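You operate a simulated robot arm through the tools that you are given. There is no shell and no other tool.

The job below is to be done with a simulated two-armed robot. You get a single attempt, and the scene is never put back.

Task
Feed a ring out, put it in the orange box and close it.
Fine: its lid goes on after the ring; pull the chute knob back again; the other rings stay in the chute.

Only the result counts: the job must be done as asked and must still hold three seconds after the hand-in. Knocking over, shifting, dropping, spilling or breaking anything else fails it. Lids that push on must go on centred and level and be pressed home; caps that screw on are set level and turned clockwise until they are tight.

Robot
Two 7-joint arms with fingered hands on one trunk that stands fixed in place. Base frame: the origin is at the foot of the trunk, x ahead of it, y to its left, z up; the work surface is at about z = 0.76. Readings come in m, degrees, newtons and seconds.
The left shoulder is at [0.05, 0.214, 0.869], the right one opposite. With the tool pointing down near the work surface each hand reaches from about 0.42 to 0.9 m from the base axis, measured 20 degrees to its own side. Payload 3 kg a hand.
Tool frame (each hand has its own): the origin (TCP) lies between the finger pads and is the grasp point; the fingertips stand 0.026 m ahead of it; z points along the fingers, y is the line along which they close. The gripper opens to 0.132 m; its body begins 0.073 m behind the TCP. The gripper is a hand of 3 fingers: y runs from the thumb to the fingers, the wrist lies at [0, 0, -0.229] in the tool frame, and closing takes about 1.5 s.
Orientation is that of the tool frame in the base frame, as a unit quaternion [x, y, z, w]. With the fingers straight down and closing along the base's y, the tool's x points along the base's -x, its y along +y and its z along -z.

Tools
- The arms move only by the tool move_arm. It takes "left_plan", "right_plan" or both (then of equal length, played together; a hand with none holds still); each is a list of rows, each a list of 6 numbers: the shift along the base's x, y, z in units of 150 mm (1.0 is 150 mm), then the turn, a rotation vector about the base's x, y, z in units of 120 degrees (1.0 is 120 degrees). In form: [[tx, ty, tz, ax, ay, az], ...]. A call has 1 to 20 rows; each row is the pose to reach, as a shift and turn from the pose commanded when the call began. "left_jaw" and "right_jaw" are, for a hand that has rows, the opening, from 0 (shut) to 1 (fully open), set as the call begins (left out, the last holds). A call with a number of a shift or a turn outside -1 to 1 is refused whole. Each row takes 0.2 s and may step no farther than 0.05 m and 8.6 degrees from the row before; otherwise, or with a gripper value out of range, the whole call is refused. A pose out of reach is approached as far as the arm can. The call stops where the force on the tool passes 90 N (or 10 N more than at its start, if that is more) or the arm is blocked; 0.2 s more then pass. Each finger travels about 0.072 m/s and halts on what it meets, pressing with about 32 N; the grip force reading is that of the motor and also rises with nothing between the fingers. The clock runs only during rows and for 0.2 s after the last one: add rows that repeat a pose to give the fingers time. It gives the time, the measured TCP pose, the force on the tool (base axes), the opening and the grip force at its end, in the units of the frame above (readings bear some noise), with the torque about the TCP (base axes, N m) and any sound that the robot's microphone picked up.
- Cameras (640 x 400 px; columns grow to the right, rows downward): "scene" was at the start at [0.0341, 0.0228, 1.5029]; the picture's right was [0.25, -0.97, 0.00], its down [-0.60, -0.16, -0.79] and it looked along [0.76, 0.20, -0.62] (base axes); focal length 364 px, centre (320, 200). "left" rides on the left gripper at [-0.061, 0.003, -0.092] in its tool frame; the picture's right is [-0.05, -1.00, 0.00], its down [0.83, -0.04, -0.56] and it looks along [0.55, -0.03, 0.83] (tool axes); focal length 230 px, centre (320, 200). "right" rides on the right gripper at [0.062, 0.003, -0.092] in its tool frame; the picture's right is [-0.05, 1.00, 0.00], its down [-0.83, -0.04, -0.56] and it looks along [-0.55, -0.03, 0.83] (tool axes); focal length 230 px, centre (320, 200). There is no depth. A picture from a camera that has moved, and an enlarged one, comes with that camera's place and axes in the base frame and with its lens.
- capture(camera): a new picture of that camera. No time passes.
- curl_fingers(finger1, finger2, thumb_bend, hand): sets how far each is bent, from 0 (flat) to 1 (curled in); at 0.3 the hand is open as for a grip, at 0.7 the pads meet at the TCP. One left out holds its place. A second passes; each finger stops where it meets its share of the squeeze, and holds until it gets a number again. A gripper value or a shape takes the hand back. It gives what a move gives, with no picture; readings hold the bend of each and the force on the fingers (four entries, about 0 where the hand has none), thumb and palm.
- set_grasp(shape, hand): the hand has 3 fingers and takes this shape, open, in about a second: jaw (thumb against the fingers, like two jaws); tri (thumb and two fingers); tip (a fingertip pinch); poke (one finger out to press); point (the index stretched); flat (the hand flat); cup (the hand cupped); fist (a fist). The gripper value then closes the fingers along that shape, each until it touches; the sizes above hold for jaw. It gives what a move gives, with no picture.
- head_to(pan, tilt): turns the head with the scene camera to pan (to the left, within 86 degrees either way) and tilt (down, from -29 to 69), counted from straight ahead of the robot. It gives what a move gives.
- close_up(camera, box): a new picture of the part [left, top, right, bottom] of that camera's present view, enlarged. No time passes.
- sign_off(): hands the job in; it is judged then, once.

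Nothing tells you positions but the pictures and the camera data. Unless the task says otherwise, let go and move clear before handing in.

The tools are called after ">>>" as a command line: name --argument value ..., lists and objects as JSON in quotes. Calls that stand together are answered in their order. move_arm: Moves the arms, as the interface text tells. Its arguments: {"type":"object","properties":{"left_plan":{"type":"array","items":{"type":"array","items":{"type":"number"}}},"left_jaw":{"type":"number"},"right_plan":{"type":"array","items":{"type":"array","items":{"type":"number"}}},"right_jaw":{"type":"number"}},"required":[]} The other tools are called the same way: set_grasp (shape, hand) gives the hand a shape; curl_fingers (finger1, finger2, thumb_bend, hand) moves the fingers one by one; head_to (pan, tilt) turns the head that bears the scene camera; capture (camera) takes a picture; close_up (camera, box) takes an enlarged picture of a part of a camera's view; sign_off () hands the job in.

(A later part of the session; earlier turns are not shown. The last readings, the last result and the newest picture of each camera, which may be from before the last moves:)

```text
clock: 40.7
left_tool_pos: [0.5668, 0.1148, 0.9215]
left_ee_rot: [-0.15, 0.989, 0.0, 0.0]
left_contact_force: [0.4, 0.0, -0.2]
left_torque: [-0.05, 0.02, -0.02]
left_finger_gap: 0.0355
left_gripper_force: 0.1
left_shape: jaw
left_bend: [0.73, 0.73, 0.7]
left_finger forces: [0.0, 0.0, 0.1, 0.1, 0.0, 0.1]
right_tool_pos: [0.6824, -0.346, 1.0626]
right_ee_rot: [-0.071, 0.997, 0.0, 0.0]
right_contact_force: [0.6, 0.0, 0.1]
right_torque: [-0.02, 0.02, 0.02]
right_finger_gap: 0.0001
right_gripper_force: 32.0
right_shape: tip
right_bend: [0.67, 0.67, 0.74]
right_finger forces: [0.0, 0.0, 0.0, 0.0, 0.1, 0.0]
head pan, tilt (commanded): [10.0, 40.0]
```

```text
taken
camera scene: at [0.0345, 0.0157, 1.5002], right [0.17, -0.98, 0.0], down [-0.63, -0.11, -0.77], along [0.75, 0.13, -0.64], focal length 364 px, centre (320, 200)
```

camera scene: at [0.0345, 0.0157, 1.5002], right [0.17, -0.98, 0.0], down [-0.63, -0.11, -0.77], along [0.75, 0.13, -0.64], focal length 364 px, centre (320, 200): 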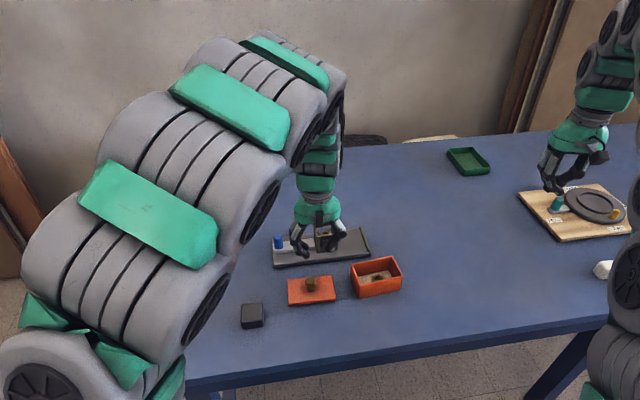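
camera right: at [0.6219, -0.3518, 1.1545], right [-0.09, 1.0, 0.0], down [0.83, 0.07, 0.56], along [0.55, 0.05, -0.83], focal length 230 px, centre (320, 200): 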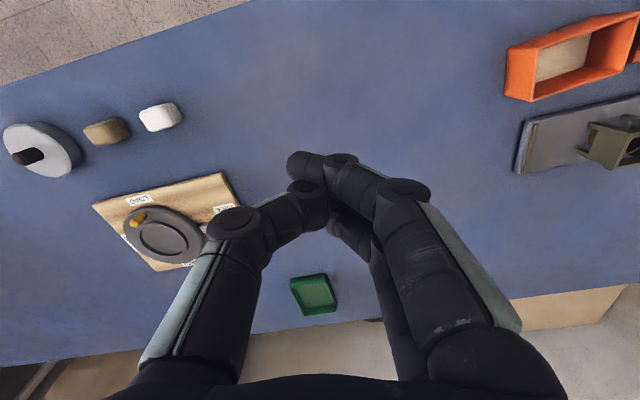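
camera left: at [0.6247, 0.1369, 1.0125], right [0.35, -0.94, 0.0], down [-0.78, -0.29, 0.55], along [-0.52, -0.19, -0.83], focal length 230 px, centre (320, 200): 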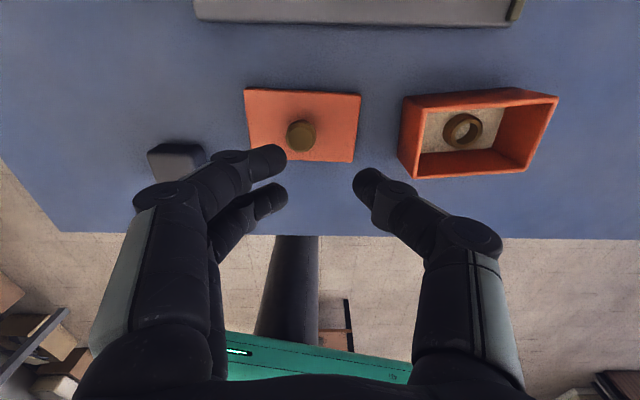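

The ring is in the box. Now I'll look closely at the lid from the hand camera to align on its knob.

>>> close_up --camera "left" --box '[225, 70, 385, 180]'

>>> close_up --camera "left" --box '[390, 70, 570, 190]'

>>> close_up --camera "scene" --box '[275, 260, 350, 315]'

```text
3.64 times, centred on (305, 125) of left
camera zoom: at [0.6247, 0.1369, 1.0125], right [0.35, -0.94, 0.0], down [-0.78, -0.29, 0.55], along [-0.52, -0.19, -0.83], focal length 837 px, centre (374, 473)
```

zoom: 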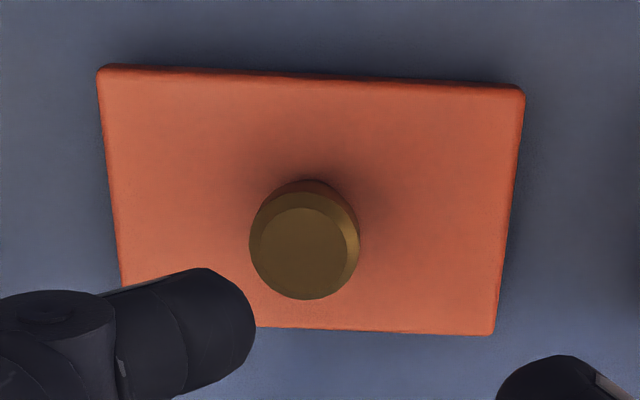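

```text
3.33 times, centred on (480, 130) of left
camera zoom: at [0.6247, 0.1369, 1.0125], right [0.35, -0.94, 0.0], down [-0.78, -0.29, 0.55], along [-0.52, -0.19, -0.83], focal length 767 px, centre (-213, 433)
```

zoom: 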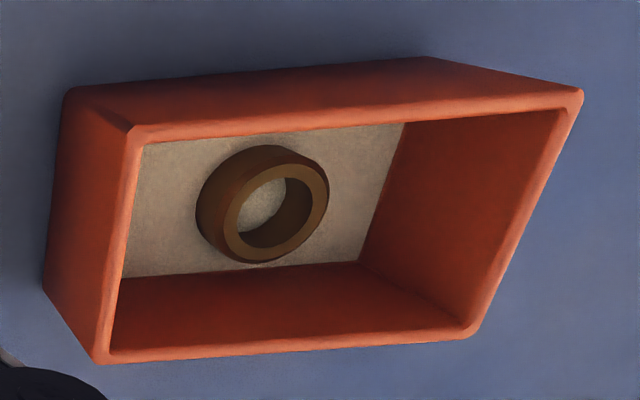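

```text
7.27 times, centred on (312, 288) of scene
camera zoom: at [0.0345, 0.0157, 1.5002], right [0.17, -0.98, 0.0], down [-0.63, -0.11, -0.77], along [0.75, 0.13, -0.64], focal length 2647 px, centre (374, -436)
```

zoom: 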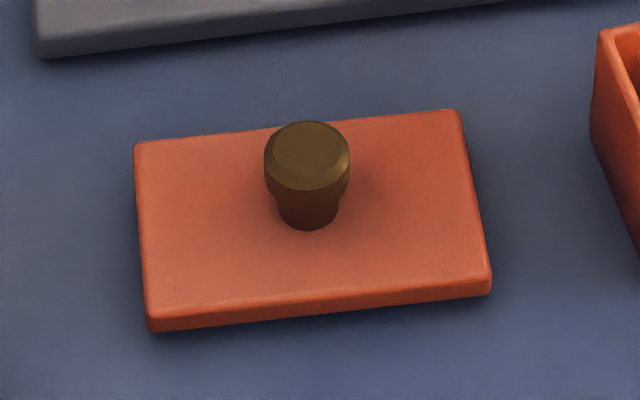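

Lid knob located at (0.555, 0.129), with its top at z about 0.805 and the lid's top face at z about 0.7745. I'll centre over it, open the fingers and come partway down.

>>> move_arm --left_plan '[[-0.04, 0.048, 0, 0, 0, 0], [-0.08, 0.095, 0, 0, 0, 0], [-0.08, 0.095, -0.15, 0, 0, 0], [-0.08, 0.095, -0.3, 0, 0, 0], [-0.08, 0.095, -0.42, 0, 0, 0], [-0.08, 0.095, -0.5, 0, 0, 0], [-0.08, 0.095, -0.5, 0, 0, 0]]' --left_jaw 0.45

>>> capture --camera "left"

>>> close_up --camera "scene" --box '[250, 210, 370, 320]'

```text
clock: 42.3
left_tool_pos: [0.5512, 0.1285, 0.8474]
left_ee_rot: [-0.151, 0.988, 0.0, 0.0]
left_contact_force: [0.5, -0.8, -0.1]
left_torque: [-0.03, 0.02, 0.01]
left_finger_gap: 0.0588
left_gripper_force: 0.2
left_shape: jaw
left_bend: [0.73, 0.73, 0.7]
left_finger forces: [0.0, 0.1, 0.0, 0.0, 0.1, 0.1]
right_tool_pos: [0.6826, -0.3444, 1.0612]
right_ee_rot: [-0.071, 0.997, 0.001, -0.001]
right_contact_force: [0.3, -0.9, 0.5]
right_torque: [0.01, 0.0, -0.02]
right_finger_gap: 0.0
right_gripper_force: 31.8
right_shape: tip
right_bend: [0.67, 0.67, 0.74]
right_finger forces: [0.0, 0.0, 0.0, 0.0, 0.0, 0.0]
head pan, tilt (commanded): [10.0, 40.0]
```

```text
taken
camera left: at [0.6101, 0.1506, 0.9385], right [0.35, -0.94, 0.0], down [-0.78, -0.29, 0.56], along [-0.52, -0.19, -0.83], focal length 230 px, centre (320, 200)
```

left: 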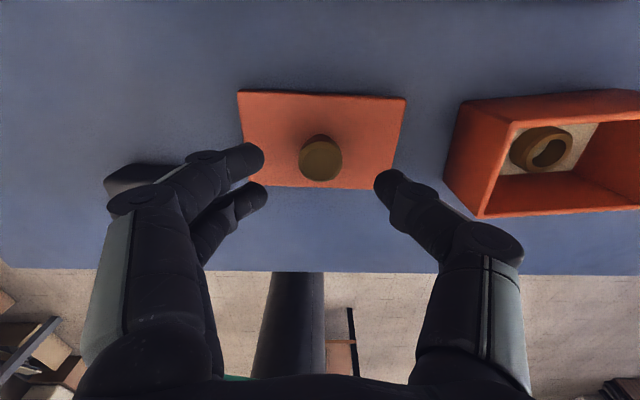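

```text
3.64 times, centred on (310, 265) of scene
camera zoom: at [0.0345, 0.0157, 1.5002], right [0.17, -0.98, 0.0], down [-0.63, -0.11, -0.77], along [0.75, 0.13, -0.64], focal length 1324 px, centre (356, -36)
```

zoom: 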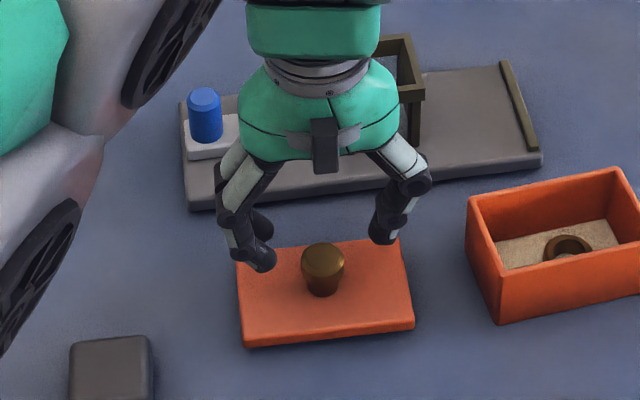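

Centred on the lid knob within 2 mm. I'll come down until the tips are just above the lid face.

>>> move_arm --left_plan '[[0.013, 0.004, -0.08, 0, 0, 0], [0.013, 0.004, -0.16, 0, 0, 0], [0.013, 0.004, -0.23, 0, 0, 0], [0.013, 0.004, -0.25, 0, 0, 0], [0.013, 0.004, -0.25, 0, 0, 0]]'

>>> capture --camera "left"

>>> close_up --camera "scene" --box '[250, 210, 370, 320]'

```text
clock: 43.5
left_tool_pos: [0.5545, 0.1297, 0.8082]
left_ee_rot: [-0.15, 0.989, 0.0, 0.0]
left_contact_force: [-0.5, -0.1, -0.6]
left_torque: [-0.01, 0.01, 0.01]
left_finger_gap: 0.0589
left_gripper_force: 0.0
left_shape: jaw
left_bend: [0.73, 0.73, 0.7]
left_finger forces: [0.0, 0.0, 0.1, 0.0, 0.1, 0.0]
right_tool_pos: [0.6831, -0.3459, 1.0613]
right_ee_rot: [-0.071, 0.997, 0.0, 0.0]
right_contact_force: [0.8, -0.6, 0.1]
right_torque: [0.0, 0.0, 0.01]
right_finger_gap: 0.0001
right_gripper_force: 32.1
right_shape: tip
right_bend: [0.67, 0.67, 0.74]
right_finger forces: [0.0, 0.0, 0.0, 0.1, 0.0, 0.1]
head pan, tilt (commanded): [10.0, 40.0]
```

```text
taken
camera left: at [0.6131, 0.1514, 0.9], right [0.35, -0.94, 0.0], down [-0.78, -0.29, 0.56], along [-0.52, -0.19, -0.83], focal length 230 px, centre (320, 200)
```

left: 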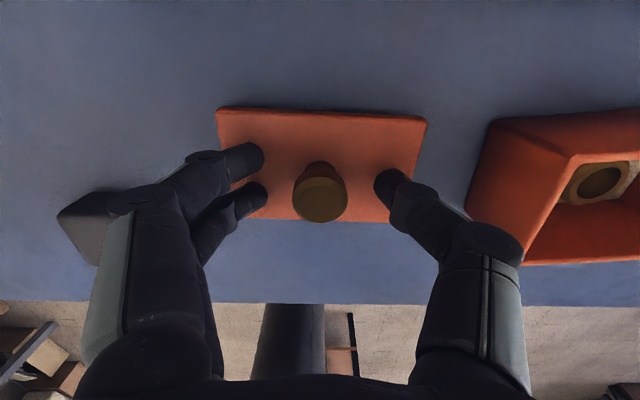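

```text
3.64 times, centred on (310, 265) of scene
camera zoom: at [0.0345, 0.0157, 1.5002], right [0.17, -0.98, 0.0], down [-0.63, -0.11, -0.77], along [0.75, 0.13, -0.64], focal length 1324 px, centre (356, -36)
```

zoom: 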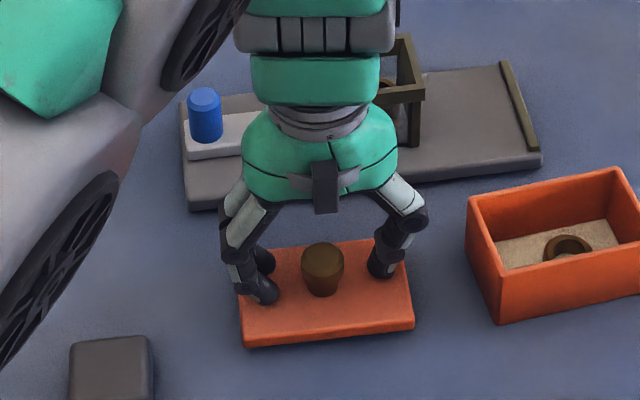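

No contact yet, and the knob is centred. I'll lower 3 mm more to find the lid surface.

>>> move_arm --left_plan '[[0, 0, -0.01, 0, 0, 0], [0, 0, -0.02, 0, 0, 0], [0, 0, -0.02, 0, 0, 0]]'

```text
clock: 44.3
left_tool_pos: [0.5555, 0.1291, 0.806]
left_ee_rot: [-0.15, 0.989, -0.001, 0.0]
left_contact_force: [-0.4, 0.0, 14.0]
left_torque: [0.44, 0.18, 0.0]
left_finger_gap: 0.0594
left_gripper_force: 0.0
left_shape: jaw
left_bend: [0.74, 0.74, 0.7]
left_finger forces: [6.5, 6.6, 0.0, 0.0, 0.9, 0.0]
right_tool_pos: [0.6818, -0.346, 1.0609]
right_ee_rot: [-0.07, 0.998, 0.0, 0.0]
right_contact_force: [-0.1, -0.2, 0.7]
right_torque: [0.0, -0.02, 0.0]
right_finger_gap: 0.0002
right_gripper_force: 31.7
right_shape: tip
right_bend: [0.67, 0.67, 0.74]
right_finger forces: [0.1, 0.1, 0.1, 0.1, 0.1, 0.0]
head pan, tilt (commanded): [10.0, 40.0]
```

Contact with the lid face found at about z 0.8065. I'll rise 1.5 mm and close on the knob.

>>> move_arm --left_plan '[[0, 0, 0.013, 0, 0, 0], [0, 0, 0.013, 0, 0, 0]]'

>>> move_arm --left_plan '[[0, 0, 0, 0, 0, 0], [0, 0, 0, 0, 0, 0], [0, 0, 0, 0, 0, 0], [0, 0, 0, 0, 0, 0], [0, 0, 0, 0, 0, 0], [0, 0, 0, 0, 0, 0]]' --left_jaw 0

>>> capture --camera "left"

>>> close_up --camera "scene" --box '[250, 210, 370, 320]'

```text
clock: 44.9
left_tool_pos: [0.5538, 0.1276, 0.8082]
left_ee_rot: [-0.152, 0.988, 0.0, 0.0]
left_contact_force: [-0.3, 0.2, 0.1]
left_torque: [-0.01, 0.01, 0.03]
left_finger_gap: 0.0594
left_gripper_force: 0.0
left_shape: jaw
left_bend: [0.73, 0.73, 0.7]
left_finger forces: [0.1, 0.0, 0.0, 0.0, 0.0, 0.0]
right_tool_pos: [0.6815, -0.3458, 1.062]
right_ee_rot: [-0.071, 0.997, 0.0, -0.001]
right_contact_force: [0.0, -0.1, 0.5]
right_torque: [0.03, 0.0, -0.02]
right_finger_gap: 0.0
right_gripper_force: 32.1
right_shape: tip
right_bend: [0.67, 0.67, 0.74]
right_finger forces: [0.0, 0.0, 0.0, 0.1, 0.0, 0.0]
head pan, tilt (commanded): [10.0, 40.0]
```

```text
clock: 46.3
left_tool_pos: [0.5549, 0.129, 0.8083]
left_ee_rot: [-0.152, 0.988, 0.0, 0.0]
left_contact_force: [-0.2, 0.6, 0.0]
left_torque: [-0.03, 0.0, 0.0]
left_finger_gap: 0.0158
left_gripper_force: 32.1
left_shape: jaw
left_bend: [0.72, 0.73, 0.7]
left_finger forces: [14.4, 15.3, 0.1, 0.1, 27.6, 0.1]
right_tool_pos: [0.6833, -0.3458, 1.0617]
right_ee_rot: [-0.07, 0.998, 0.0, 0.0]
right_contact_force: [0.0, 0.3, 0.0]
right_torque: [0.0, 0.02, -0.01]
right_finger_gap: 0.0
right_gripper_force: 32.0
right_shape: tip
right_bend: [0.67, 0.67, 0.74]
right_finger forces: [0.0, 0.0, 0.1, 0.0, 0.1, 0.1]
head pan, tilt (commanded): [10.0, 40.0]
```

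```text
taken
camera left: at [0.6129, 0.1514, 0.8994], right [0.35, -0.94, 0.0], down [-0.78, -0.29, 0.56], along [-0.52, -0.19, -0.83], focal length 230 px, centre (320, 200)
```

left: 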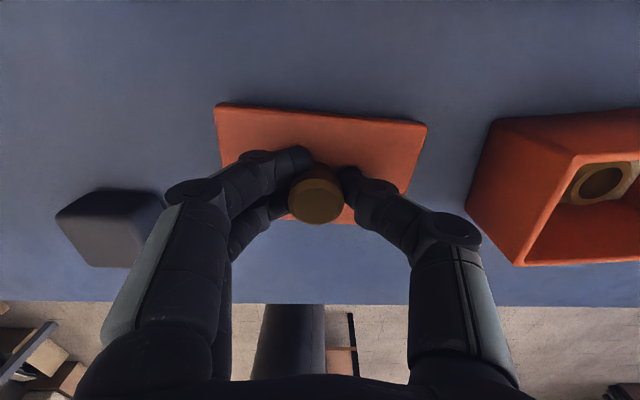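

```text
3.64 times, centred on (310, 265) of scene
camera zoom: at [0.0345, 0.0157, 1.5002], right [0.17, -0.98, 0.0], down [-0.63, -0.11, -0.77], along [0.75, 0.13, -0.64], focal length 1324 px, centre (356, -36)
```

zoom: 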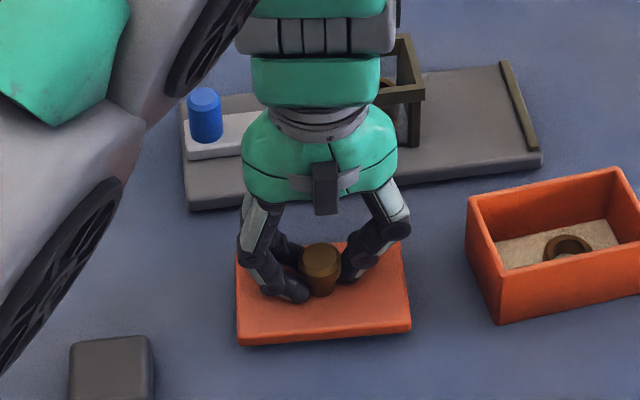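

The knob is gripped firmly with three contacts. I'll lift the lid slowly.

>>> move_arm --left_plan '[[0, 0, 0.03, 0, 0, 0], [0, 0, 0.08, 0, 0, 0], [0, 0, 0.15, 0, 0, 0], [0, 0, 0.25, 0, 0, 0], [0, 0, 0.37, 0, 0, 0], [0, 0, 0.5, 0, 0, 0], [0, 0, 0.65, 0, 0, 0], [0, 0, 0.65, 0, 0, 0]]'

>>> capture --camera "left"

>>> close_up --camera "scene" --box '[250, 190, 370, 300]'

```text
clock: 48.1
left_tool_pos: [0.5553, 0.1277, 0.9068]
left_ee_rot: [-0.151, 0.988, 0.0, 0.0]
left_contact_force: [0.4, -0.1, 0.0]
left_torque: [0.01, 0.02, 0.03]
left_finger_gap: 0.0155
left_gripper_force: 32.2
left_shape: jaw
left_bend: [0.72, 0.73, 0.7]
left_finger forces: [14.9, 15.6, 0.0, 0.1, 27.7, 0.1]
right_tool_pos: [0.6822, -0.3461, 1.0625]
right_ee_rot: [-0.071, 0.997, 0.0, 0.0]
right_contact_force: [0.7, -0.8, 0.1]
right_torque: [0.01, 0.01, 0.03]
right_finger_gap: 0.0001
right_gripper_force: 32.0
right_shape: tip
right_bend: [0.67, 0.67, 0.74]
right_finger forces: [0.0, 0.1, 0.0, 0.1, 0.0, 0.1]
head pan, tilt (commanded): [10.0, 40.0]
```

```text
taken
camera left: at [0.6135, 0.1504, 0.9965], right [0.35, -0.94, 0.0], down [-0.78, -0.29, 0.56], along [-0.52, -0.19, -0.83], focal length 230 px, centre (320, 200)
```

left: 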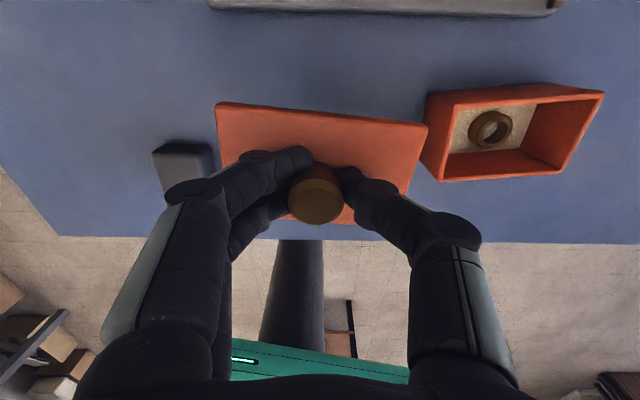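

```text
3.64 times, centred on (310, 245) of scene
camera zoom: at [0.0345, 0.0157, 1.5002], right [0.17, -0.98, 0.0], down [-0.63, -0.11, -0.77], along [0.75, 0.13, -0.64], focal length 1324 px, centre (356, 36)
```

zoom: 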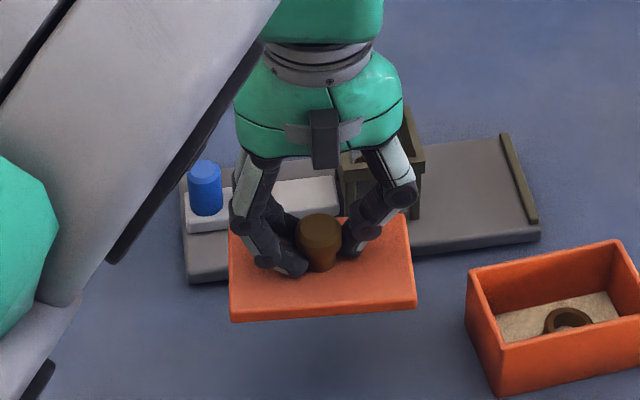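

The lid is up and level in the hand. I'll measure its pose in the hand frame from the camera, to align it to the box.

>>> close_up --camera "left" --box '[200, 80, 440, 230]'

>>> close_up --camera "left" --box '[410, 70, 620, 195]'

>>> close_up --camera "scene" --box '[285, 230, 375, 285]'

```text
2.67 times, centred on (320, 155) of left
camera zoom: at [0.6135, 0.1504, 0.9965], right [0.35, -0.94, 0.0], down [-0.78, -0.29, 0.56], along [-0.52, -0.19, -0.83], focal length 614 px, centre (320, 320)
```

zoom: 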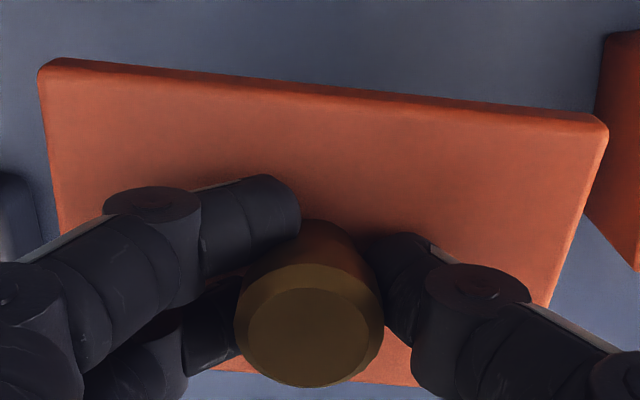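

```text
3.05 times, centred on (515, 132) of left
camera zoom: at [0.6135, 0.1504, 0.9965], right [0.35, -0.94, 0.0], down [-0.78, -0.29, 0.56], along [-0.52, -0.19, -0.83], focal length 701 px, centre (-274, 406)
```

zoom: 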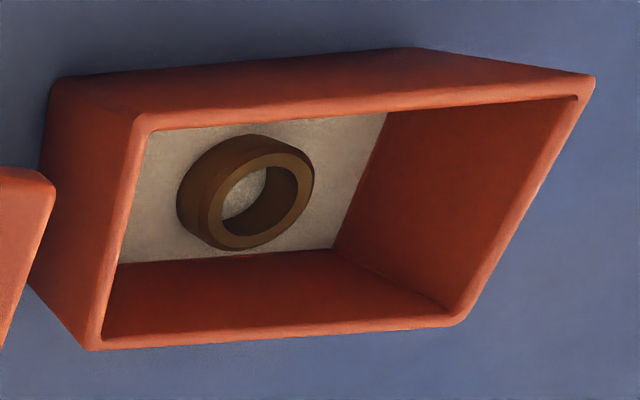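

```text
7.11 times, centred on (330, 258) of scene
camera zoom: at [0.0345, 0.0157, 1.5002], right [0.17, -0.98, 0.0], down [-0.63, -0.11, -0.77], along [0.75, 0.13, -0.64], focal length 2588 px, centre (249, -209)
```

zoom: 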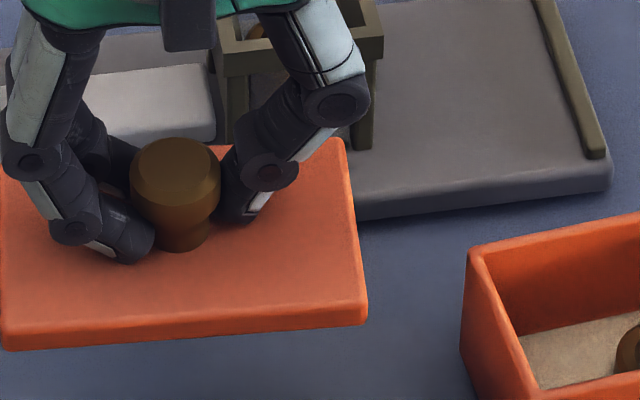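

Lid yaw in hand is about 14.6°, 2.8° behind the tool, and the box yaw is about 25°, so I need to turn the hand +10.3°. I'll carry the lid over the box, keeping this height.

>>> move_arm --left_plan '[[0.061, -0.166, 0, 0, 0, 0.014], [0.123, -0.333, 0, 0, 0, 0.029], [0.184, -0.5, 0, 0, 0, 0.043], [0.245, -0.665, 0, 0, 0, 0.057], [0.307, -0.832, 0, 0, 0, 0.072], [0.368, -0.998, 0, 0, 0, 0.086], [0.368, -0.998, 0, 0, 0, 0.086]]'

>>> close_up --camera "scene" --box '[330, 220, 430, 310]'

>>> capture --camera "left"

>>> capture --camera "scene"

```text
clock: 49.7
left_tool_pos: [0.6112, -0.0201, 0.9062]
left_ee_rot: [-0.239, 0.971, 0.0, 0.0]
left_contact_force: [0.5, 1.1, -0.9]
left_torque: [-0.01, -0.02, 0.0]
left_finger_gap: 0.0153
left_gripper_force: 32.3
left_shape: jaw
left_bend: [0.72, 0.73, 0.7]
left_finger forces: [16.4, 16.7, 0.0, 0.0, 27.5, 0.0]
right_tool_pos: [0.6826, -0.3456, 1.0625]
right_ee_rot: [-0.07, 0.998, 0.001, 0.0]
right_contact_force: [0.7, 0.7, 0.6]
right_torque: [-0.01, 0.01, -0.03]
right_finger_gap: 0.0
right_gripper_force: 32.4
right_shape: tip
right_bend: [0.67, 0.67, 0.74]
right_finger forces: [0.0, 0.0, 0.0, 0.0, 0.0, 0.0]
head pan, tilt (commanded): [10.0, 40.0]
```

```text
4.44 times, centred on (380, 265) of scene
camera zoom: at [0.0345, 0.0157, 1.5002], right [0.17, -0.98, 0.0], down [-0.63, -0.11, -0.77], along [0.75, 0.13, -0.64], focal length 1618 px, centre (53, -89)
```

zoom: 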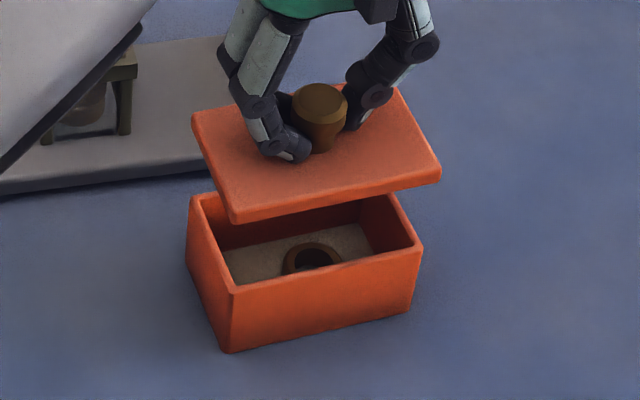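

```text
taken
camera left: at [0.6649, 0.0121, 0.9973], right [0.51, -0.86, 0.0], down [-0.72, -0.43, 0.55], along [-0.48, -0.28, -0.83], focal length 230 px, centre (320, 200)
```

left: 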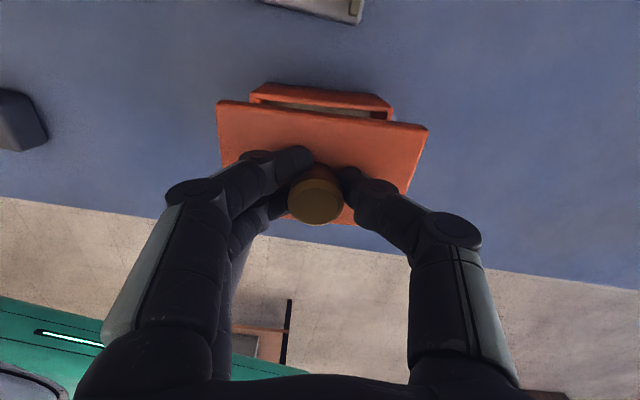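

```text
taken
camera scene: at [0.0345, 0.0157, 1.5002], right [0.17, -0.98, 0.0], down [-0.63, -0.11, -0.77], along [0.75, 0.13, -0.64], focal length 364 px, centre (320, 200)
```

scene: 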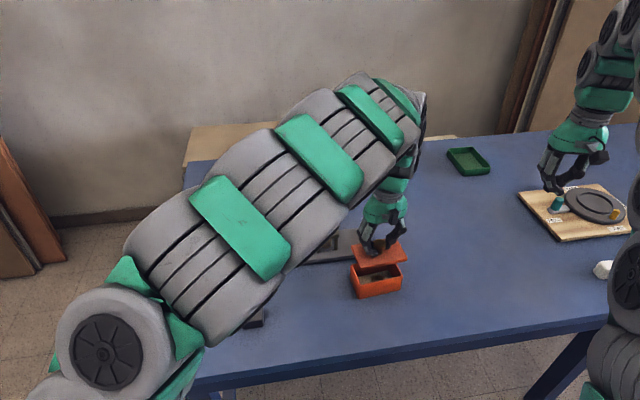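

The lid is over the box and nearly aligned. To judge alignment and level from a second direction, I'll bring the right hand's camera round to look at the box from the right side.

>>> move_arm --right_plan '[[-0.048, 0.02, -0.07, 0, 0, 0.068], [-0.097, 0.04, -0.145, 0, 0, 0.136], [-0.145, 0.06, -0.22, 0, 0, 0.205], [-0.194, 0.08, -0.29, 0, 0, 0.273], [-0.242, 0.1, -0.365, 0, 0, 0.341], [-0.29, 0.12, -0.44, 0, 0, 0.409], [-0.339, 0.14, -0.51, 0, 0, 0.477], [-0.388, 0.16, -0.58, 0, 0, 0.545], [-0.436, 0.18, -0.655, 0, 0, 0.614], [-0.485, 0.2, -0.73, 0, 0, 0.682], [-0.533, 0.2, -0.8, 0, 0, 0.75], [-0.533, 0.2, -0.8, 0, 0, 0.75]]'

>>> capture --camera "right"

>>> capture --camera "scene"

```text
clock: 52.3
left_tool_pos: [0.611, -0.0196, 0.9072]
left_ee_rot: [-0.24, 0.971, 0.0, 0.0]
left_contact_force: [-0.5, -0.1, 0.1]
left_torque: [-0.02, -0.02, 0.0]
left_finger_gap: 0.0155
left_gripper_force: 31.7
left_shape: jaw
left_bend: [0.72, 0.73, 0.7]
left_finger forces: [16.6, 16.8, 0.0, 0.0, 27.6, 0.0]
right_tool_pos: [0.5901, -0.3057, 0.9388]
right_ee_rot: [0.746, -0.666, 0.003, 0.001]
right_contact_force: [-0.8, 0.0, -0.8]
right_torque: [0.03, -0.01, -0.01]
right_finger_gap: 0.0
right_gripper_force: 32.4
right_shape: tip
right_bend: [0.67, 0.67, 0.74]
right_finger forces: [0.0, 0.0, 0.0, 0.0, 0.1, 0.0]
right hand out of reach, approached as far as the arm can: row 11, 12
head pan, tilt (commanded): [10.0, 40.0]
```

```text
taken
camera right: at [0.5936, -0.3666, 1.0328], right [-1.0, -0.06, 0.0], down [-0.05, 0.83, 0.55], along [-0.03, 0.55, -0.83], focal length 230 px, centre (320, 200)
```

right: 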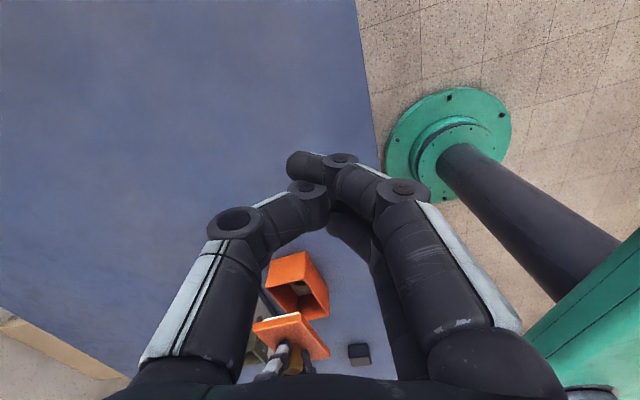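

```text
taken
camera scene: at [0.0346, 0.0157, 1.5002], right [0.17, -0.98, 0.0], down [-0.63, -0.11, -0.77], along [0.75, 0.13, -0.64], focal length 364 px, centre (320, 200)
```

scene: 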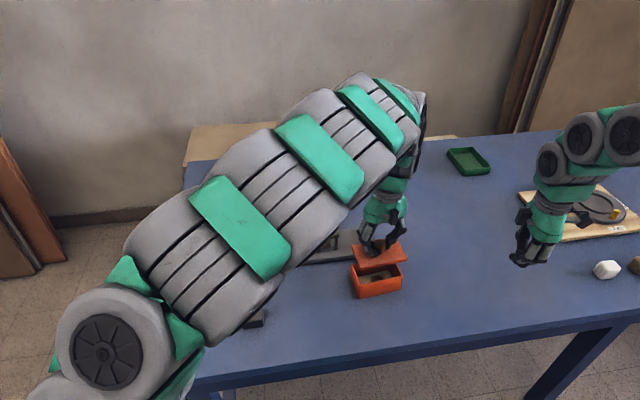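

The closed fingers block the right camera's view of the lid, so I'll open that hand to clear the middle of the picture.

>>> move_arm --right_plan '[[0, 0, 0, 0, 0, 0], [0, 0, 0, 0, 0, 0], [0, 0, 0, 0, 0, 0], [0, 0, 0, 0, 0, 0], [0, 0, 0, 0, 0, 0], [0, 0, 0, 0, 0, 0], [0, 0, 0, 0, 0, 0]]' --right_jaw 1

>>> capture --camera "right"

>>> close_up --camera "right" --box '[220, 220, 400, 380]'

>>> close_up --camera "scene" --box '[345, 230, 415, 305]'

```text
clock: 53.9
left_tool_pos: [0.6117, -0.0207, 0.9057]
left_ee_rot: [-0.239, 0.971, 0.0, 0.0]
left_contact_force: [0.4, -0.4, 0.2]
left_torque: [-0.02, 0.0, 0.0]
left_finger_gap: 0.0154
left_gripper_force: 32.2
left_shape: jaw
left_bend: [0.72, 0.73, 0.7]
left_finger forces: [16.4, 17.0, 0.1, 0.1, 27.5, 0.1]
right_tool_pos: [0.5889, -0.3067, 0.9409]
right_ee_rot: [0.746, -0.666, 0.003, 0.0]
right_contact_force: [-0.9, -0.7, -0.3]
right_torque: [-0.01, 0.0, 0.03]
right_finger_gap: 0.132
right_gripper_force: 0.1
right_shape: tip
right_bend: [0.3, 0.3, 0.3]
right_finger forces: [0.0, 0.0, 0.0, 0.0, 0.0, 0.0]
head pan, tilt (commanded): [10.0, 40.0]
```

```text
taken
camera right: at [0.5935, -0.3672, 1.0335], right [-1.0, -0.06, 0.0], down [-0.05, 0.83, 0.55], along [-0.03, 0.55, -0.83], focal length 230 px, centre (320, 200)
```

right: 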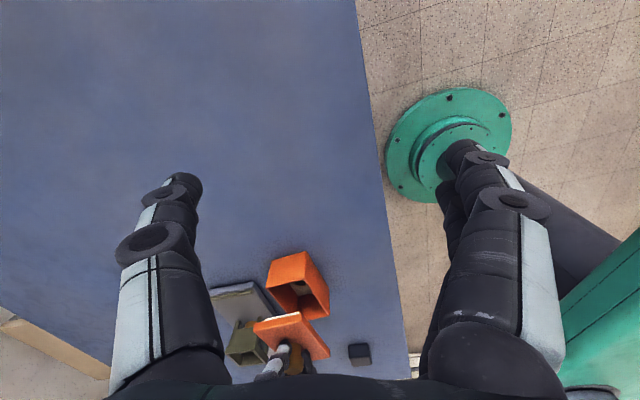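

```text
2.50 times, centred on (310, 300) of right
camera zoom: at [0.5935, -0.3672, 1.0335], right [-1.0, -0.06, 0.0], down [-0.05, 0.83, 0.55], along [-0.03, 0.55, -0.83], focal length 575 px, centre (345, -50)
```

zoom: 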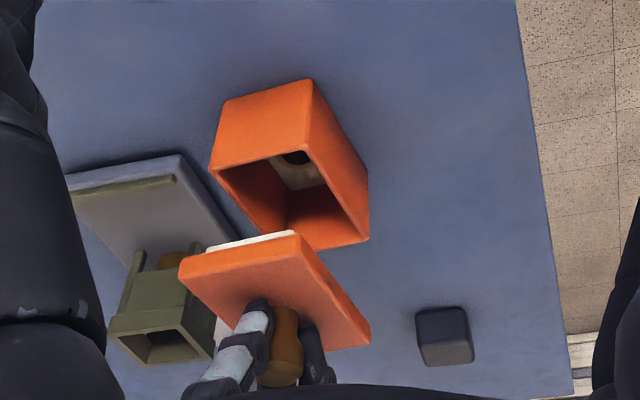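

```text
5.33 times, centred on (380, 268) of scene
camera zoom: at [0.0345, 0.0157, 1.5002], right [0.17, -0.98, 0.0], down [-0.63, -0.11, -0.77], along [0.75, 0.13, -0.64], focal length 1941 px, centre (0, -160)
```

zoom: 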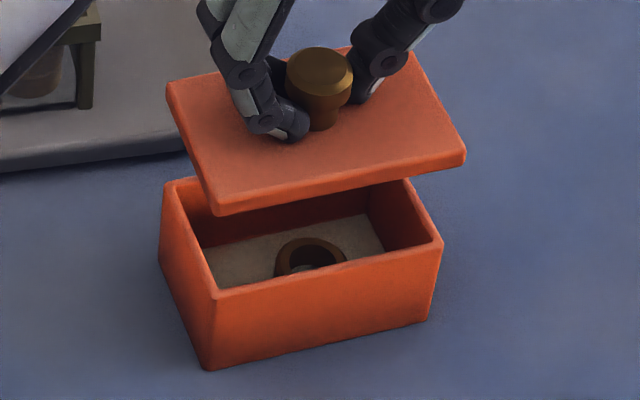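

The second view shows a pale plug under the lid, which must go inside the box rim. I'll zoom further in to measure alignment.

>>> close_up --camera "right" --box '[260, 240, 345, 370]'

>>> close_up --camera "right" --box '[262, 275, 342, 330]'

```text
3.08 times, centred on (302, 305) of right
camera zoom: at [0.5935, -0.3672, 1.0335], right [-1.0, -0.06, 0.0], down [-0.05, 0.83, 0.55], along [-0.03, 0.55, -0.83], focal length 708 px, centre (374, -123)
```

zoom: 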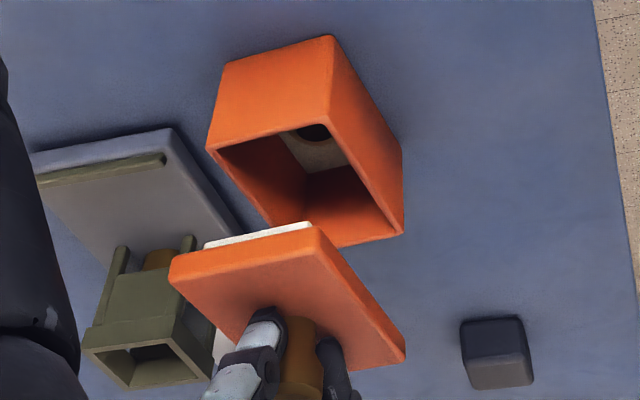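

```text
7.27 times, centred on (302, 302) of right
camera zoom: at [0.5935, -0.3672, 1.0335], right [-1.0, -0.06, 0.0], down [-0.05, 0.83, 0.55], along [-0.03, 0.55, -0.83], focal length 1673 px, centre (451, -546)
```

zoom: 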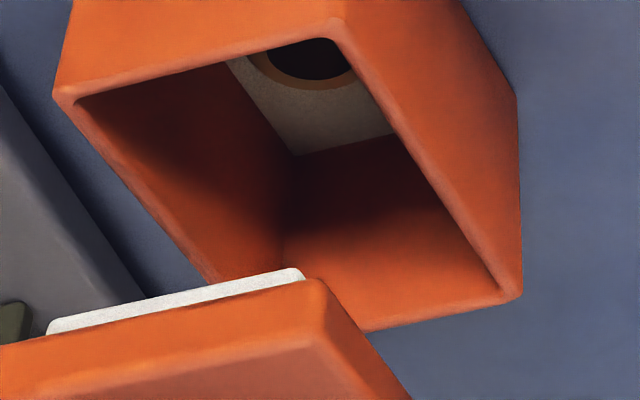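

Both side cameras agree on the box pose: centre about (0.6075, -0.0204), yaw about 25.0°. I'll lower the lid to just above the rim and compare lid and box edges directly.

>>> move_arm --left_plan '[[0, 0, -0.07, 0, 0, 0], [0, 0, -0.14, 0, 0, 0], [0, 0, -0.2, 0, 0, 0], [0, 0, -0.25, 0, 0, 0], [0, 0, -0.25, 0, 0, 0]]'

>>> close_up --camera "right" --box '[250, 240, 350, 350]'

>>> close_up --camera "right" --box '[262, 280, 342, 335]'

>>> close_up --camera "scene" --box '[345, 230, 415, 305]'

>>> close_up --camera "left" --box '[200, 70, 440, 230]'

```text
clock: 55.1
left_tool_pos: [0.611, -0.0206, 0.8662]
left_ee_rot: [-0.24, 0.971, 0.0, 0.0]
left_contact_force: [-0.4, 0.4, -0.5]
left_torque: [-0.02, -0.01, 0.01]
left_finger_gap: 0.0154
left_gripper_force: 32.0
left_shape: jaw
left_bend: [0.72, 0.73, 0.7]
left_finger forces: [16.7, 16.9, 0.0, 0.0, 27.7, 0.0]
right_tool_pos: [0.5899, -0.3053, 0.9407]
right_ee_rot: [0.746, -0.666, 0.003, 0.0]
right_contact_force: [-0.9, -0.5, 0.0]
right_torque: [-0.04, -0.01, -0.02]
right_finger_gap: 0.1317
right_gripper_force: 0.0
right_shape: tip
right_bend: [0.3, 0.3, 0.3]
right_finger forces: [0.0, 0.1, 0.0, 0.0, 0.1, 0.0]
head pan, tilt (commanded): [10.0, 40.0]
```

```text
3.64 times, centred on (300, 295) of right
camera zoom: at [0.5935, -0.3672, 1.0335], right [-1.0, -0.06, 0.0], down [-0.05, 0.83, 0.55], along [-0.03, 0.55, -0.83], focal length 837 px, centre (393, -146)
```

zoom: 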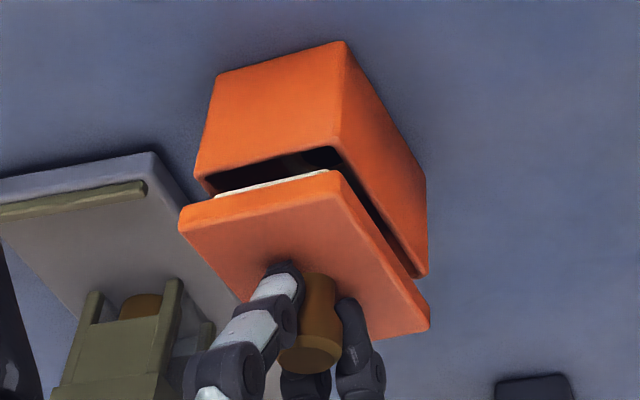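

```text
7.27 times, centred on (302, 308) of right
camera zoom: at [0.5935, -0.3672, 1.0335], right [-1.0, -0.06, 0.0], down [-0.05, 0.83, 0.55], along [-0.03, 0.55, -0.83], focal length 1673 px, centre (451, -582)
```

zoom: 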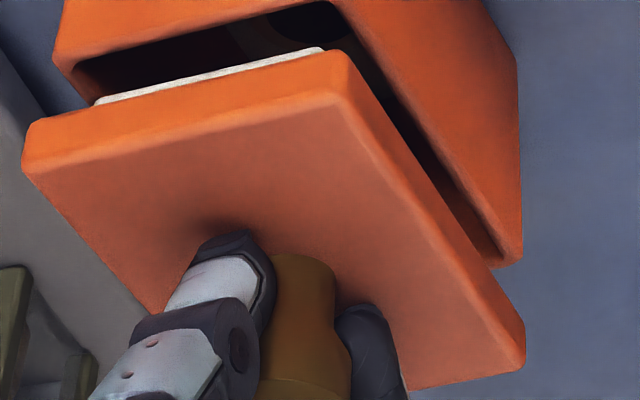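

```text
5.33 times, centred on (380, 268) of scene
camera zoom: at [0.0345, 0.0157, 1.5002], right [0.17, -0.98, 0.0], down [-0.63, -0.11, -0.77], along [0.75, 0.13, -0.64], focal length 1941 px, centre (0, -160)
```

zoom: 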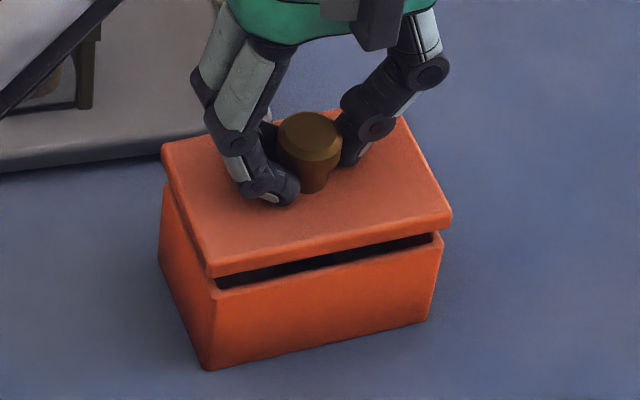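

```text
2.50 times, centred on (320, 150) of left
camera zoom: at [0.6635, 0.0119, 0.958], right [0.51, -0.86, 0.0], down [-0.72, -0.42, 0.56], along [-0.48, -0.28, -0.83], focal length 575 px, centre (320, 325)
```

zoom: 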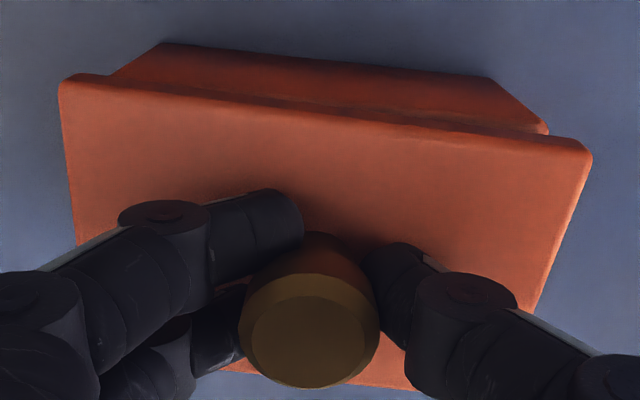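

The lid is about 2.7 mm short along the box's long axis and roughly 0.8° under-rotated. I'll correct both and re-check before lowering.

>>> move_arm --left_plan '[[0.004, -0.008, 0, 0, 0, 0.0035], [0.0073, -0.016, 0, 0, 0, 0.0067], [0.0073, -0.016, 0, 0, 0, 0.0067]]'

>>> close_up --camera "right" --box '[262, 270, 342, 325]'

>>> close_up --camera "scene" --box '[350, 245, 410, 300]'

>>> close_up --camera "left" --box '[200, 70, 440, 230]'

```text
clock: 55.9
left_tool_pos: [0.6103, -0.0225, 0.8684]
left_ee_rot: [-0.246, 0.969, 0.0, 0.0]
left_contact_force: [0.0, 0.0, 0.1]
left_torque: [0.03, 0.0, -0.03]
left_finger_gap: 0.0153
left_gripper_force: 32.6
left_shape: jaw
left_bend: [0.72, 0.73, 0.7]
left_finger forces: [16.7, 17.1, 0.1, 0.1, 27.7, 0.0]
right_tool_pos: [0.5889, -0.306, 0.9405]
right_ee_rot: [0.746, -0.666, 0.004, 0.001]
right_contact_force: [-1.1, 0.0, -1.1]
right_torque: [0.01, 0.03, -0.01]
right_finger_gap: 0.1318
right_gripper_force: 0.1
right_shape: tip
right_bend: [0.3, 0.3, 0.3]
right_finger forces: [0.0, 0.0, 0.1, 0.1, 0.1, 0.0]
head pan, tilt (commanded): [10.0, 40.0]
```

```text
7.27 times, centred on (302, 298) of right
camera zoom: at [0.5935, -0.3672, 1.0335], right [-1.0, -0.06, 0.0], down [-0.05, 0.83, 0.55], along [-0.03, 0.55, -0.83], focal length 1673 px, centre (451, -509)
```

zoom: 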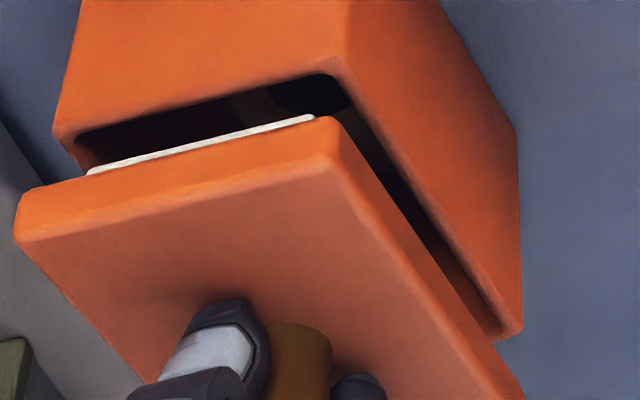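

```text
7.27 times, centred on (380, 272) of scene
camera zoom: at [0.0345, 0.0157, 1.5002], right [0.17, -0.98, 0.0], down [-0.63, -0.11, -0.77], along [0.75, 0.13, -0.64], focal length 2647 px, centre (-116, -327)
```

zoom: 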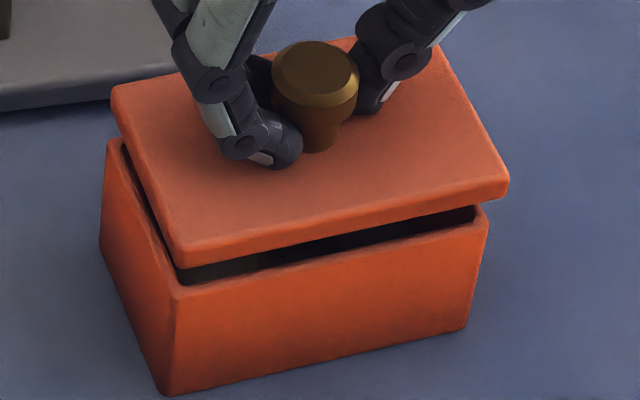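

```text
2.50 times, centred on (320, 150) of left
camera zoom: at [0.6639, 0.01, 0.9588], right [0.52, -0.85, 0.0], down [-0.71, -0.43, 0.56], along [-0.47, -0.29, -0.83], focal length 575 px, centre (320, 325)
```

zoom: 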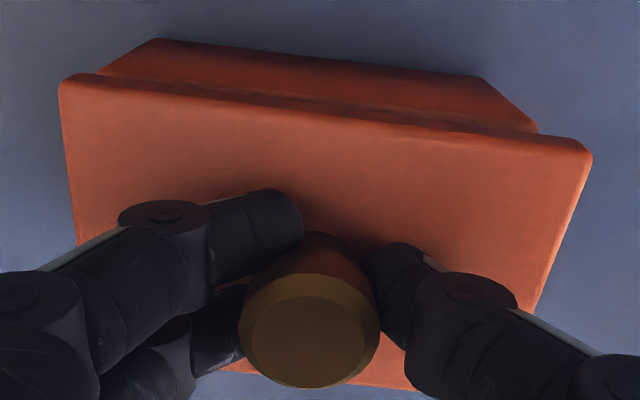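

Position is now centred within about 1 mm, but the edges suggest the lid is still about 0.9° under-rotated. I'll add that turn and lower to where the plug just meets the opening.

>>> move_arm --left_plan '[[0, 0, 0, 0, 0, 0.0075], [0, 0, -0.02, 0, 0, 0.0075], [0, 0, -0.04, 0, 0, 0.0075], [0, 0, -0.04, 0, 0, 0.0075]]'

>>> close_up --camera "right" --box '[262, 270, 342, 325]'

>>> close_up --camera "scene" --box '[350, 245, 410, 300]'

>>> close_up --camera "left" --box '[200, 70, 440, 230]'

```text
clock: 56.9
left_tool_pos: [0.6126, -0.0222, 0.8616]
left_ee_rot: [-0.253, 0.967, 0.0, 0.0]
left_contact_force: [0.5, 0.4, 0.6]
left_torque: [-0.01, 0.01, 0.01]
left_finger_gap: 0.0154
left_gripper_force: 31.8
left_shape: jaw
left_bend: [0.72, 0.73, 0.7]
left_finger forces: [16.6, 16.9, 0.1, 0.0, 27.6, 0.0]
right_tool_pos: [0.5896, -0.3066, 0.9409]
right_ee_rot: [0.746, -0.666, 0.004, 0.0]
right_contact_force: [-0.2, 0.0, -0.6]
right_torque: [-0.01, 0.0, 0.03]
right_finger_gap: 0.132
right_gripper_force: 0.1
right_shape: tip
right_bend: [0.3, 0.3, 0.3]
right_finger forces: [0.0, 0.0, 0.1, 0.0, 0.0, 0.0]
head pan, tilt (commanded): [10.0, 40.0]
```

```text
7.27 times, centred on (302, 298) of right
camera zoom: at [0.5935, -0.3672, 1.0335], right [-1.0, -0.06, 0.0], down [-0.05, 0.83, 0.55], along [-0.03, 0.55, -0.83], focal length 1673 px, centre (451, -509)
```

zoom: 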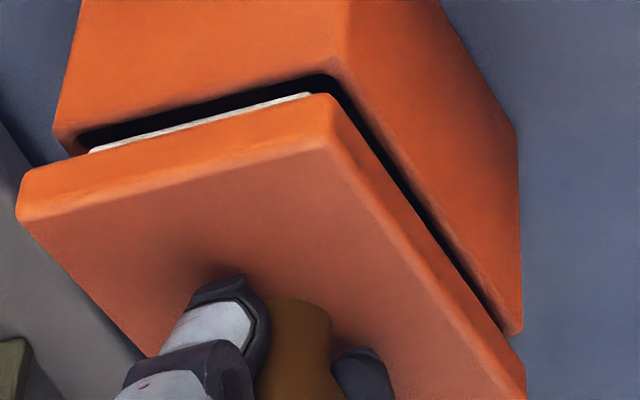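

```text
7.27 times, centred on (380, 272) of scene
camera zoom: at [0.0345, 0.0157, 1.5002], right [0.17, -0.98, 0.0], down [-0.63, -0.11, -0.77], along [0.75, 0.13, -0.64], focal length 2647 px, centre (-116, -327)
```

zoom: 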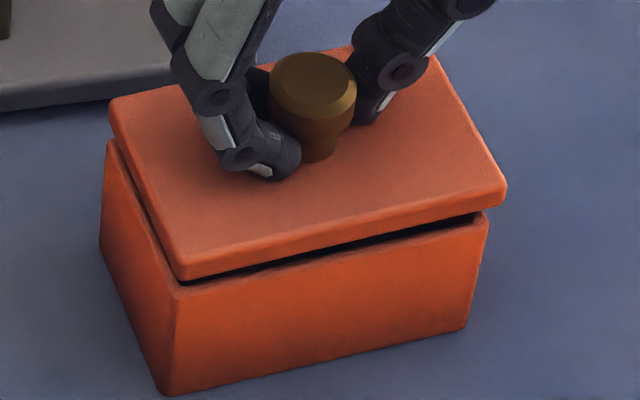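

```text
2.50 times, centred on (320, 150) of left
camera zoom: at [0.6637, 0.0112, 0.9534], right [0.54, -0.84, 0.0], down [-0.7, -0.45, 0.56], along [-0.47, -0.3, -0.83], focal length 575 px, centre (320, 325)
```

zoom: 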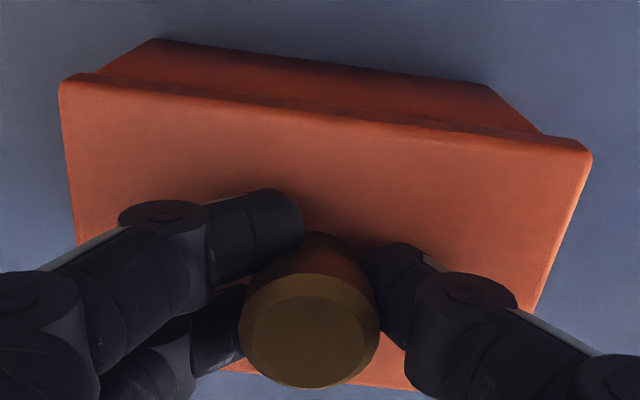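

>>> close_up --camera "scene" --box '[354, 262, 410, 297]'

>>> close_up --camera "right" --box '[262, 278, 310, 308]'

>>> close_up --camera "right" --box '[294, 280, 334, 325]'

```text
11.43 times, centred on (382, 280) of scene
camera zoom: at [0.0345, 0.0157, 1.5002], right [0.17, -0.98, 0.0], down [-0.63, -0.11, -0.77], along [0.75, 0.13, -0.64], focal length 4160 px, centre (-389, -709)
```

zoom: 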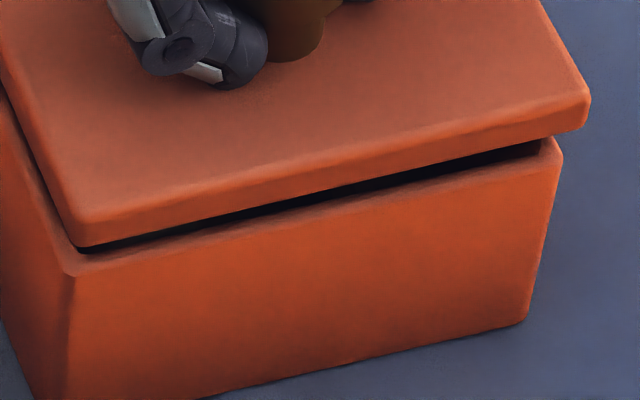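

```text
13.33 times, centred on (286, 293) of right
camera zoom: at [0.5935, -0.3672, 1.0335], right [-1.0, -0.06, 0.0], down [-0.05, 0.83, 0.55], along [-0.03, 0.55, -0.83], focal length 3068 px, centre (773, -1040)
```

zoom: 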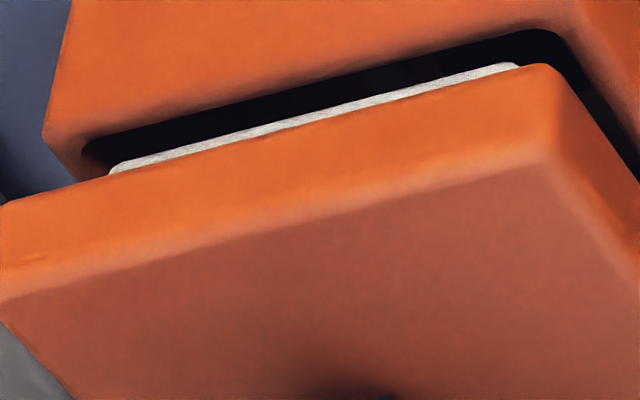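

```text
8.89 times, centred on (314, 302) of right
camera zoom: at [0.5935, -0.3672, 1.0335], right [-1.0, -0.06, 0.0], down [-0.05, 0.83, 0.55], along [-0.03, 0.55, -0.83], focal length 2045 px, centre (373, -711)
```

zoom: 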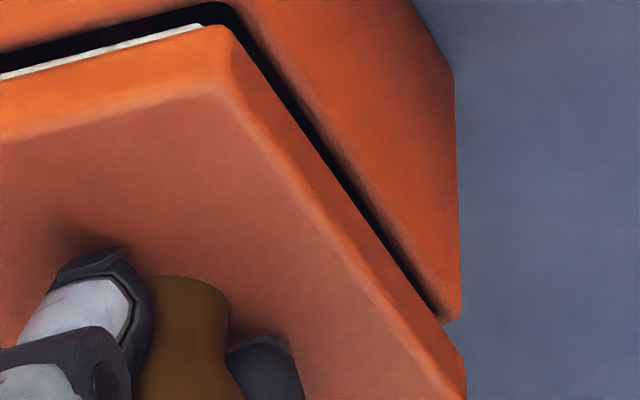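

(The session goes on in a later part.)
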